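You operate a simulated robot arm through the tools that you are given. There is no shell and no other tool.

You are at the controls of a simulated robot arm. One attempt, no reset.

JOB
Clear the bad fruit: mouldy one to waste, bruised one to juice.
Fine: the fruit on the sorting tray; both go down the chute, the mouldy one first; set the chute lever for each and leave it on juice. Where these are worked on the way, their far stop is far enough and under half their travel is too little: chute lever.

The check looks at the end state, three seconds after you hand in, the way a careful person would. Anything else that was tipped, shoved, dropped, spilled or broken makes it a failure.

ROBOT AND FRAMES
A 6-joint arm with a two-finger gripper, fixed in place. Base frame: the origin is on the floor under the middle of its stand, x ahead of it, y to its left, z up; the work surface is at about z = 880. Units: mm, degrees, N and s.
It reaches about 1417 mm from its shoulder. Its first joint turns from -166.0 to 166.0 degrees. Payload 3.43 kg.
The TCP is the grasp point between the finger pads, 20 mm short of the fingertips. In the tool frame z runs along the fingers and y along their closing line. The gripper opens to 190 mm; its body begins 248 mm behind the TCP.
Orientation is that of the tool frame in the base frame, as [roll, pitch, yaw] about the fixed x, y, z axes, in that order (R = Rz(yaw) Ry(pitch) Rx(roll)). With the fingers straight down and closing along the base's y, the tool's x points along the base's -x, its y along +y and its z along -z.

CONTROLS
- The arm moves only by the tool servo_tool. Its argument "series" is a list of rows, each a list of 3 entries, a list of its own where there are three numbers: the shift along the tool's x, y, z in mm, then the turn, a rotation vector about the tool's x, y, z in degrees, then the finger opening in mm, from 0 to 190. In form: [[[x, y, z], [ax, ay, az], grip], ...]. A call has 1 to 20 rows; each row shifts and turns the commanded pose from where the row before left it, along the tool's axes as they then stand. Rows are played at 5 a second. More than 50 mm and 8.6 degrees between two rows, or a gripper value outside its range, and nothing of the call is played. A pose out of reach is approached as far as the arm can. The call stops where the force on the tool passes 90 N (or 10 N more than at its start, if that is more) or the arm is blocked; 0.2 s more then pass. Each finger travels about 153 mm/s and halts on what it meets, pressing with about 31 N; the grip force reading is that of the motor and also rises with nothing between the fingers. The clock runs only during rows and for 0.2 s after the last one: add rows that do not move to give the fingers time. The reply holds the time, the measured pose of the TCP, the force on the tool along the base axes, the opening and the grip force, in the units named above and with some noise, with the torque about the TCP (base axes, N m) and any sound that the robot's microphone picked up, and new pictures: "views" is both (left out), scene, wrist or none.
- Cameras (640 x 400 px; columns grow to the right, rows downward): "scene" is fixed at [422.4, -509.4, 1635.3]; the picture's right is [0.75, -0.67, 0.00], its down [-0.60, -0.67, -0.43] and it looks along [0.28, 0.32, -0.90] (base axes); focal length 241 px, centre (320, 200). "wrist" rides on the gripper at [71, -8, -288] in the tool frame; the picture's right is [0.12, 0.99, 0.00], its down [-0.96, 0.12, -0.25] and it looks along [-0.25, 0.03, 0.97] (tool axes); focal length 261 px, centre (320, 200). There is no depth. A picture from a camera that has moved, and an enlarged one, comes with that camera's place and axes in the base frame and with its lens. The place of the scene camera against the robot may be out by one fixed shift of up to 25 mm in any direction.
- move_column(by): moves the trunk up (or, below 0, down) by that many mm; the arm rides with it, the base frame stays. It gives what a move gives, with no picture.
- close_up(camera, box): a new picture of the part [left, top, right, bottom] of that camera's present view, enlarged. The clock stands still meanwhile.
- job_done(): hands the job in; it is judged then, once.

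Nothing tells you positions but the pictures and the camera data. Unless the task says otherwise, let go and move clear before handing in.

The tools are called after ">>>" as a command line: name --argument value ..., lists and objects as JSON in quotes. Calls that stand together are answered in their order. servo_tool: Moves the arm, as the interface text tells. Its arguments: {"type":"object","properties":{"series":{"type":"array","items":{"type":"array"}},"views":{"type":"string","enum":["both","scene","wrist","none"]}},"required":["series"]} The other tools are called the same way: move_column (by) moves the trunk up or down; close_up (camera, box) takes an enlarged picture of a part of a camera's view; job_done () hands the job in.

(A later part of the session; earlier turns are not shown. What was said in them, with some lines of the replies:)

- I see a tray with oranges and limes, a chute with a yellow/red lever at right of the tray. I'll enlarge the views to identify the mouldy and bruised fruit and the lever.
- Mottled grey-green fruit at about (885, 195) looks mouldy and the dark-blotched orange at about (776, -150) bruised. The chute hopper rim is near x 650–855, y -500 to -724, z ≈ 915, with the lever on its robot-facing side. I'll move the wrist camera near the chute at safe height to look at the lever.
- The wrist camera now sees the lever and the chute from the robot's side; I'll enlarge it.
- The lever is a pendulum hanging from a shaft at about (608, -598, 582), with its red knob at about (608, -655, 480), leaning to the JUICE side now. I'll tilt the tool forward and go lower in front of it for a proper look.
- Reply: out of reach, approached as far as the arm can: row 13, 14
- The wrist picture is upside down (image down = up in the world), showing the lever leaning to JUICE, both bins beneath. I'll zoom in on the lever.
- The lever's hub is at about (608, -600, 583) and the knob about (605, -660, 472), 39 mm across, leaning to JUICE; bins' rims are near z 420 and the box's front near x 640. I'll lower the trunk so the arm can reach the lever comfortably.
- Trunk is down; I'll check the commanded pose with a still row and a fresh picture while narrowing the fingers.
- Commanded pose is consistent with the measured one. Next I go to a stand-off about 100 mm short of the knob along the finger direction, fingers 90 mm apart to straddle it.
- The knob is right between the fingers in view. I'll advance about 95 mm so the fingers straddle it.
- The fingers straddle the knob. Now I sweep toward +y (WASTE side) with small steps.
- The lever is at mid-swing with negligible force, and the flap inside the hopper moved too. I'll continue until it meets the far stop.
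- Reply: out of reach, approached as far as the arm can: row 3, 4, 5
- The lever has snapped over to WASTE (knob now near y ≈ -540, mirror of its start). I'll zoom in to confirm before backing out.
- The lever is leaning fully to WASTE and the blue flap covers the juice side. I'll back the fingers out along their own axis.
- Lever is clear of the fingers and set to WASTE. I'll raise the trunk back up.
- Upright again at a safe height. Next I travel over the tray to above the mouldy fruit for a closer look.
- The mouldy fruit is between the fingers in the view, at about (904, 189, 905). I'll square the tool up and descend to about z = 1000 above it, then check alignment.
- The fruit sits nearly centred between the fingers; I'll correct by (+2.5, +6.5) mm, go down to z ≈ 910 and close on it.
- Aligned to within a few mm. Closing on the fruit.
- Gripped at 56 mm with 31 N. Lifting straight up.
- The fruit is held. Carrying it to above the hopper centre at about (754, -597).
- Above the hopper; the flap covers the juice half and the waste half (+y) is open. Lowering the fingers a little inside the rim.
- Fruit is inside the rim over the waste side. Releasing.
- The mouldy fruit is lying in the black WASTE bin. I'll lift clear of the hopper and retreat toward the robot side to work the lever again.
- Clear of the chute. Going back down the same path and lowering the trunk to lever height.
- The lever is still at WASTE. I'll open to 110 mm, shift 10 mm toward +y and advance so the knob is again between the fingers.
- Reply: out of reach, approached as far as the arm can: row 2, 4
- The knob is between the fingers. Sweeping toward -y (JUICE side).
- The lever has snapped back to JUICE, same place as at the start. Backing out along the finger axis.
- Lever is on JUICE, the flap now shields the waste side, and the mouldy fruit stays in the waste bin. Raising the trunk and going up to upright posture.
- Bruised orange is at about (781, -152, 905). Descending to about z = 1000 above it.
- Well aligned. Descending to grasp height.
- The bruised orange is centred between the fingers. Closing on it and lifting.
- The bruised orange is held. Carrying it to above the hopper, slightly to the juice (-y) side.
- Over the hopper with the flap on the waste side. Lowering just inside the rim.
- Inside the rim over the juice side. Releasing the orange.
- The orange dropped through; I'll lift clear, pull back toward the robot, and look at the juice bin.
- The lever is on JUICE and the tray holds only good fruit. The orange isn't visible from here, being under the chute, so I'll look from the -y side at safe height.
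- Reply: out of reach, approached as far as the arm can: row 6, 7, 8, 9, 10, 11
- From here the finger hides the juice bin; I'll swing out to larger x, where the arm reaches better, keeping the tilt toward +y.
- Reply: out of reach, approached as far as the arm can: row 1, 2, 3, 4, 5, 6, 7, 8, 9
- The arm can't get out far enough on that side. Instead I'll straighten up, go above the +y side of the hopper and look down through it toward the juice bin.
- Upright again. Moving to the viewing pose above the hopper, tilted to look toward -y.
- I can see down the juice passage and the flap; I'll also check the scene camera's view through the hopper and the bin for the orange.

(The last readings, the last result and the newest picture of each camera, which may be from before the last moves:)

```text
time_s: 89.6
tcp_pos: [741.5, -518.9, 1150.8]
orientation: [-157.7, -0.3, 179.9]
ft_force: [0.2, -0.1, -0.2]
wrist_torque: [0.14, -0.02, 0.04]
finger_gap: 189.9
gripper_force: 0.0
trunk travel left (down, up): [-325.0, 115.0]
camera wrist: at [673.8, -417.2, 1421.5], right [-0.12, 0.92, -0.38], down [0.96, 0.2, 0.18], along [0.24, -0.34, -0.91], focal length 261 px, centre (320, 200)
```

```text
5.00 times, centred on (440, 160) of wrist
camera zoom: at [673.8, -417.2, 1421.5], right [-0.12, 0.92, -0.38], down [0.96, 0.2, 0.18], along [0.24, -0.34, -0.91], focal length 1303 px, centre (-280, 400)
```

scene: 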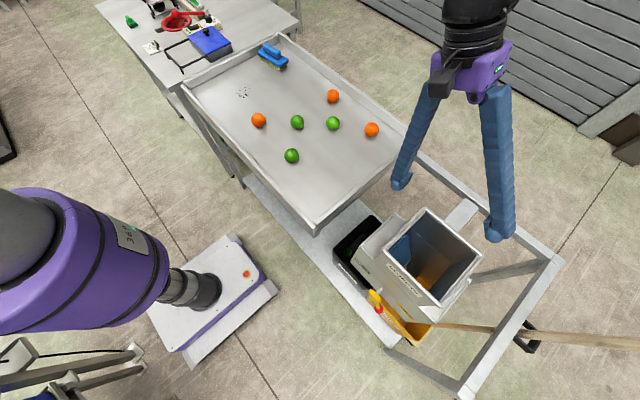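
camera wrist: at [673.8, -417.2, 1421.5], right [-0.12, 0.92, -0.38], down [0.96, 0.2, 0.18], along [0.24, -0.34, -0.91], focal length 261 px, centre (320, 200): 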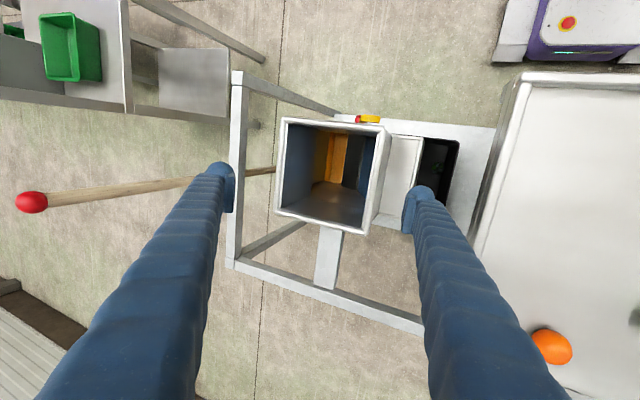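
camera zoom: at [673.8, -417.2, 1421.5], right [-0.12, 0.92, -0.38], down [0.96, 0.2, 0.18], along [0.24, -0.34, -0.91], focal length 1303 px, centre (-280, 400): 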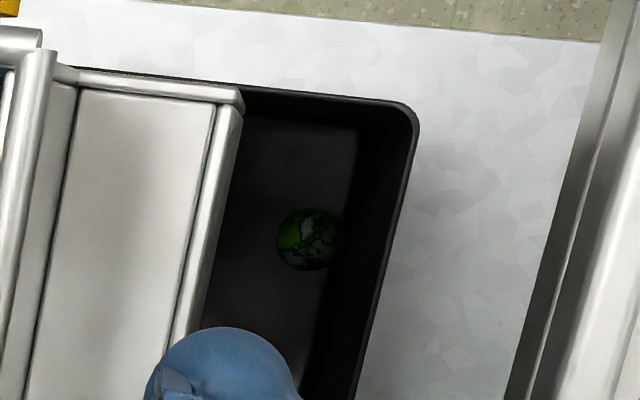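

The mouldy fruit is confirmed in WASTE. To see the part of the juice bin under the divider I'll straighten up and turn the tool 90° so the camera looks straight down along the juice passage.

>>> servo_tool --series '[[[0, 0, 0], [-7.5, 0, 0], 190], [[0, 0, 0], [-7.5, 0, 0], 190], [[0, 0, 0], [-7.5, 0, 0], 190], [[-3, -35, 0], [0, 0, 0], 190], [[-3, -35, 0], [0, 0, 0], 190], [[-3, -35, 0], [0, 0, 0], 190], [[0, 0, 0], [0, 0, -7.5], 190], [[0, 0, 0], [0, 0, -7.5], 190], [[0, 0, 0], [0, 0, -7.5], 190], [[0, 0, 0], [0, 0, -7.5], 190], [[0, 0, 0], [0, 0, -7.5], 190], [[0, 0, 0], [0, 0, -7.5], 190], [[0, 0, 0], [0, 0, -7.5], 190], [[0, 0, 0], [0, 0, -7.5], 190], [[0, 0, 0], [0, 0, -7.5], 190], [[0, 0, 0], [0, 0, -7.5], 190], [[0, 0, 0], [0, 0, -7.5], 190], [[0, 0, 0], [0, 0, -7.5], 190], [[0, 0, 0], [0, 0, 0], 190]]' --views "both"

>>> close_up --camera "wrist" --box '[220, 100, 420, 260]'

```text
time_s: 93.6
tcp_pos: [750.8, -624.4, 1150.2]
orientation: [179.6, 0.2, -90.0]
ft_force: [-0.4, -0.1, -0.4]
wrist_torque: [-0.02, 0.0, -0.02]
finger_gap: 190.0
gripper_force: 0.0
trunk travel left (down, up): [-325.0, 115.0]
camera wrist: at [761.1, -695.1, 1438.0], right [-0.99, -0.12, 0.01], down [-0.11, 0.96, 0.25], along [-0.04, 0.25, -0.97], focal length 261 px, centre (320, 200)
```

scene: 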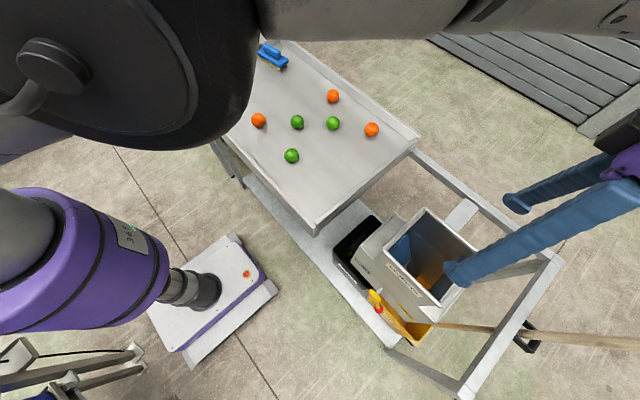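
wrist: 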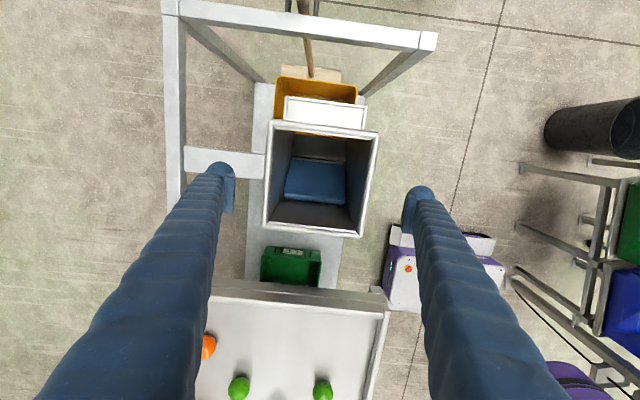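

```text
2.50 times, centred on (320, 180) of wrist
camera zoom: at [761.1, -695.1, 1438.0], right [-0.99, -0.12, 0.01], down [-0.11, 0.96, 0.25], along [-0.04, 0.25, -0.97], focal length 652 px, centre (320, 250)
```

zoom: 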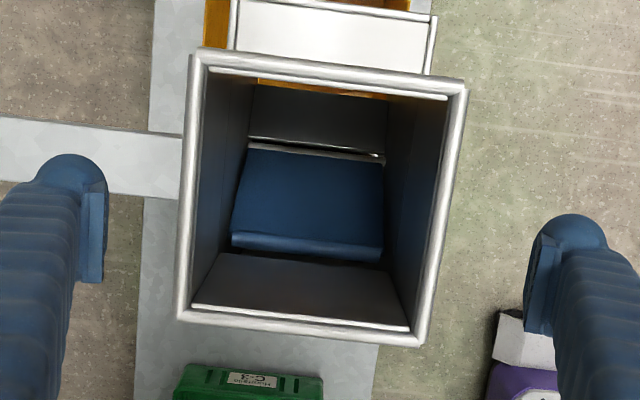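

>>> close_up --camera "wrist" --box '[260, 60, 380, 140]'

```text
5.00 times, centred on (320, 100) of wrist
camera zoom: at [761.1, -695.1, 1438.0], right [-0.99, -0.12, 0.01], down [-0.11, 0.96, 0.25], along [-0.04, 0.25, -0.97], focal length 1303 px, centre (320, 700)
```

zoom: 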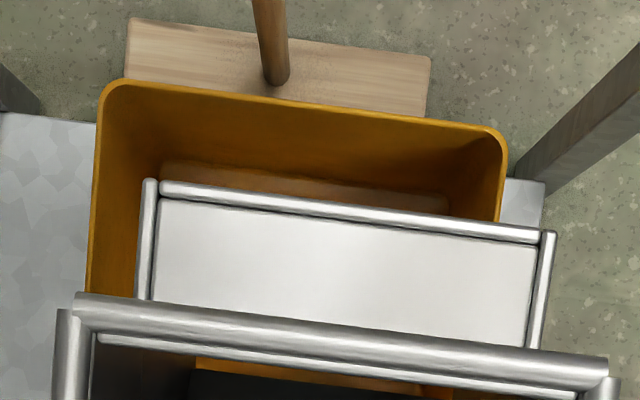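

No orange is stuck in the chute; it must be under the box in the juice bin. I'll verify from the front through the gap above the bin rim, with the tool upright and well clear of the lever.

>>> servo_tool --series '[[[0, 0, 0], [0, 0, 7.5], 190], [[0, 0, 0], [0, 0, 7.5], 190], [[0, 0, 0], [0, 0, 7.5], 190], [[0, 0, 0], [0, 0, 7.5], 190], [[0, 0, 0], [0, 0, 7.5], 190], [[0, 0, 0], [0, 0, 7.5], 190], [[0, 0, 0], [0, 0, 7.5], 190], [[0, 0, 0], [0, 0, 7.5], 190], [[0, 0, 0], [0, 0, 7.5], 190], [[0, 0, 0], [0, 0, 7.5], 190], [[0, 0, 0], [0, 0, 7.5], 190], [[0, 0, 0], [0, 0, 7.5], 190], [[42, -5, 0], [0, 0, 0], 190], [[42, -5, 0], [0, 0, 0], 190], [[42, -5, 0], [0, 0, 0], 190], [[42, -5, 0], [0, 0, 0], 190], [[42, -5, 0], [0, 0, 0], 190], [[42, -5, 0], [0, 0, 0], 190], [[0, 0, 0], [0, 0, 0], 190]]' --views "none"

>>> move_column --by -300

```text
time_s: 97.6
tcp_pos: [496.1, -655.4, 1148.7]
orientation: [179.8, -0.4, 180.0]
ft_force: [0.6, -0.3, 0.6]
wrist_torque: [0.03, 0.08, 0.01]
finger_gap: 190.0
gripper_force: 0.0
trunk travel left (down, up): [-325.0, 115.0]
```

```text
time_s: 100.6
tcp_pos: [495.3, -654.8, 850.7]
orientation: [179.8, -0.3, -180.0]
ft_force: [-0.3, -0.7, -1.0]
wrist_torque: [0.01, 0.02, -0.02]
finger_gap: 190.1
gripper_force: 0.0
trunk travel left (down, up): [-25.0, 415.0]
```

>>> servo_tool --series '[[[0, -5, 40], [0, 0, 0], 190], [[0, -5, 40], [0, 0, 0], 190], [[0, -5, 40], [0, 0, 0], 190], [[0, -5, 40], [0, 0, 0], 190], [[0, 0, 40], [0, 0, 0], 190], [[0, 0, 0], [0, 0, 0], 190], [[0, 0, 0], [0, 0, 0], 190]]' --views "both"

>>> close_up --camera "wrist" --box '[220, 170, 420, 330]'

```text
time_s: 102.2
tcp_pos: [493.2, -672.3, 648.4]
orientation: [179.8, -0.3, -180.0]
ft_force: [-0.1, 0.0, -1.1]
wrist_torque: [0.01, 0.0, 0.0]
finger_gap: 189.8
gripper_force: 0.2
trunk travel left (down, up): [-25.0, 415.0]
camera wrist: at [425.0, -682.1, 937.4], right [-0.12, 0.99, 0.0], down [0.96, 0.11, 0.24], along [0.24, 0.03, -0.97], focal length 261 px, centre (320, 200)
```

scene: 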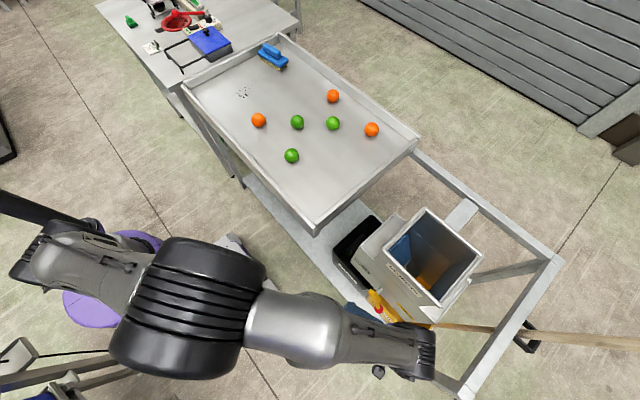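
wrist: 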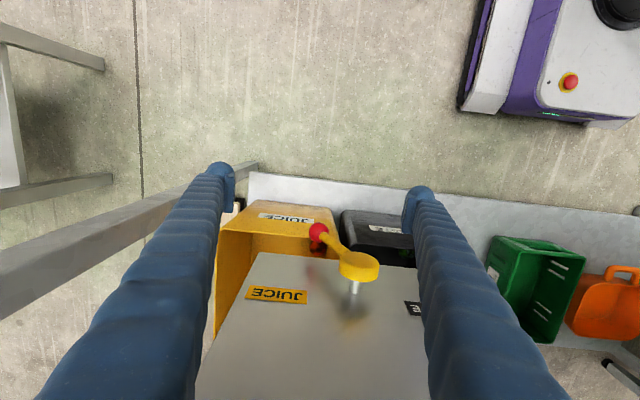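

```text
2.50 times, centred on (320, 250) of wrist
camera zoom: at [425.0, -682.1, 937.4], right [-0.12, 0.99, 0.0], down [0.96, 0.11, 0.24], along [0.24, 0.03, -0.97], focal length 652 px, centre (320, 75)
```

zoom: 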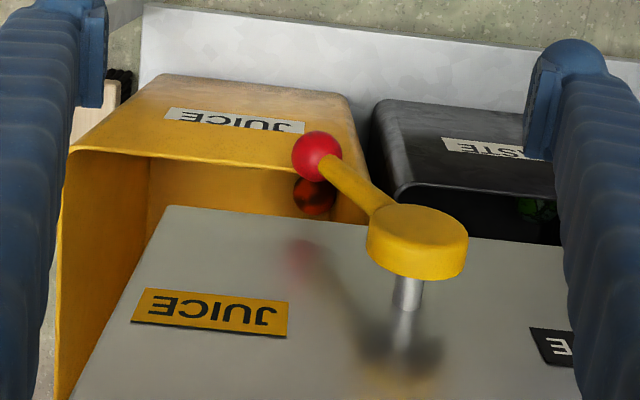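

The bruised orange is visible in the JUICE bin behind the knob, the mouldy fruit in WASTE, and the lever is on JUICE. I'll rise clear.

>>> servo_tool --series '[[[0, 5, -40], [0, 0, 0], 190], [[0, 5, -40], [0, 0, 0], 190], [[0, 5, -40], [0, 0, 0], 190], [[0, 5, -40], [0, 0, 0], 190], [[0, 0, -40], [0, 0, 0], 190], [[0, 0, 0], [0, 0, 0], 190]]' --views "none"

>>> move_column --by 300

>>> servo_tool --series '[[[0, 0, 0], [0, 0, 0], 190]]' --views "both"

```text
time_s: 103.6
tcp_pos: [492.4, -652.6, 848.0]
orientation: [179.9, -0.3, 180.0]
ft_force: [1.5, 1.0, 1.4]
wrist_torque: [-0.06, -0.03, 0.02]
finger_gap: 189.9
gripper_force: 0.0
trunk travel left (down, up): [-25.0, 415.0]
```

```text
time_s: 106.6
tcp_pos: [493.2, -652.1, 1147.6]
orientation: [179.7, -0.4, 179.9]
ft_force: [0.1, 0.3, 0.7]
wrist_torque: [0.0, 0.0, 0.03]
finger_gap: 189.9
gripper_force: 0.1
trunk travel left (down, up): [-325.0, 115.0]
```

```text
time_s: 107.0
tcp_pos: [493.1, -652.8, 1147.7]
orientation: [179.8, -0.2, -179.9]
ft_force: [0.3, 0.2, 0.0]
wrist_torque: [0.01, 0.02, -0.02]
finger_gap: 189.9
gripper_force: 0.2
trunk travel left (down, up): [-325.0, 115.0]
camera wrist: at [425.6, -661.9, 1435.4], right [-0.12, 0.99, 0.0], down [0.96, 0.11, 0.24], along [0.24, 0.03, -0.97], focal length 261 px, centre (320, 200)
```

scene: 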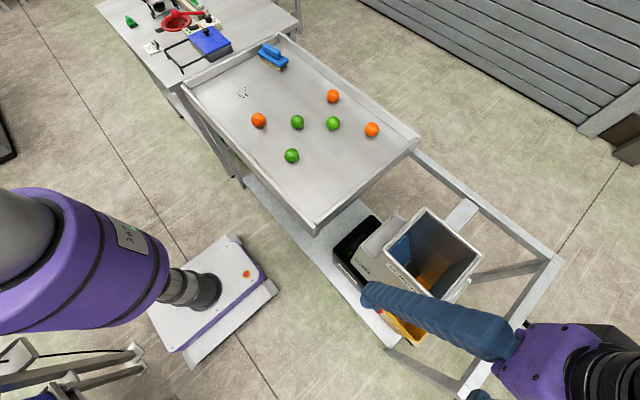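
wrist: 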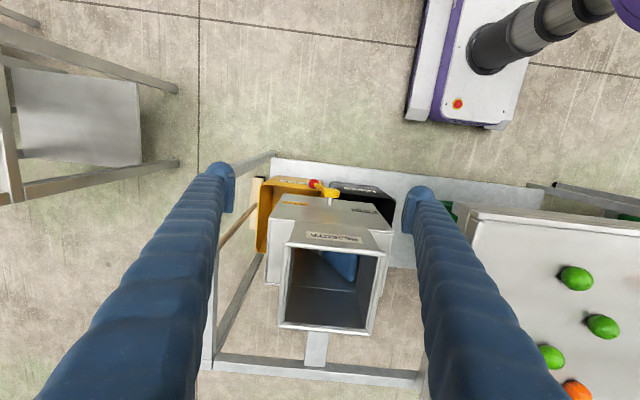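

The six good fruits are undisturbed on the tray. The mouldy fruit is in WASTE, the bruised one is in JUICE, the lever is on JUICE, and the arm is clear with nothing held. Handing in.

>>> job_done

```text
The job is handed in.
```

Both bad fruits went down the chute and the job is handed in. I haven't seen the check's result.

- **Mouldy fruit:** it went first, with the lever on waste. I could see it lying in the black waste bin afterwards.
- **Bruised orange:** it went second, with the lever back on juice. I could see it in the yellow juice bin through the gap above the bin's rim.
- **Lever:** it is on juice, resting where it was at the start. It snapped over each time I pushed it past the middle. I didn't press it against its stops.
- **Everything else:** the six good fruits are still on the tray where they were. I saw nothing tipped, spilled or knocked. The gripper is empty and the arm is clear of the chute.
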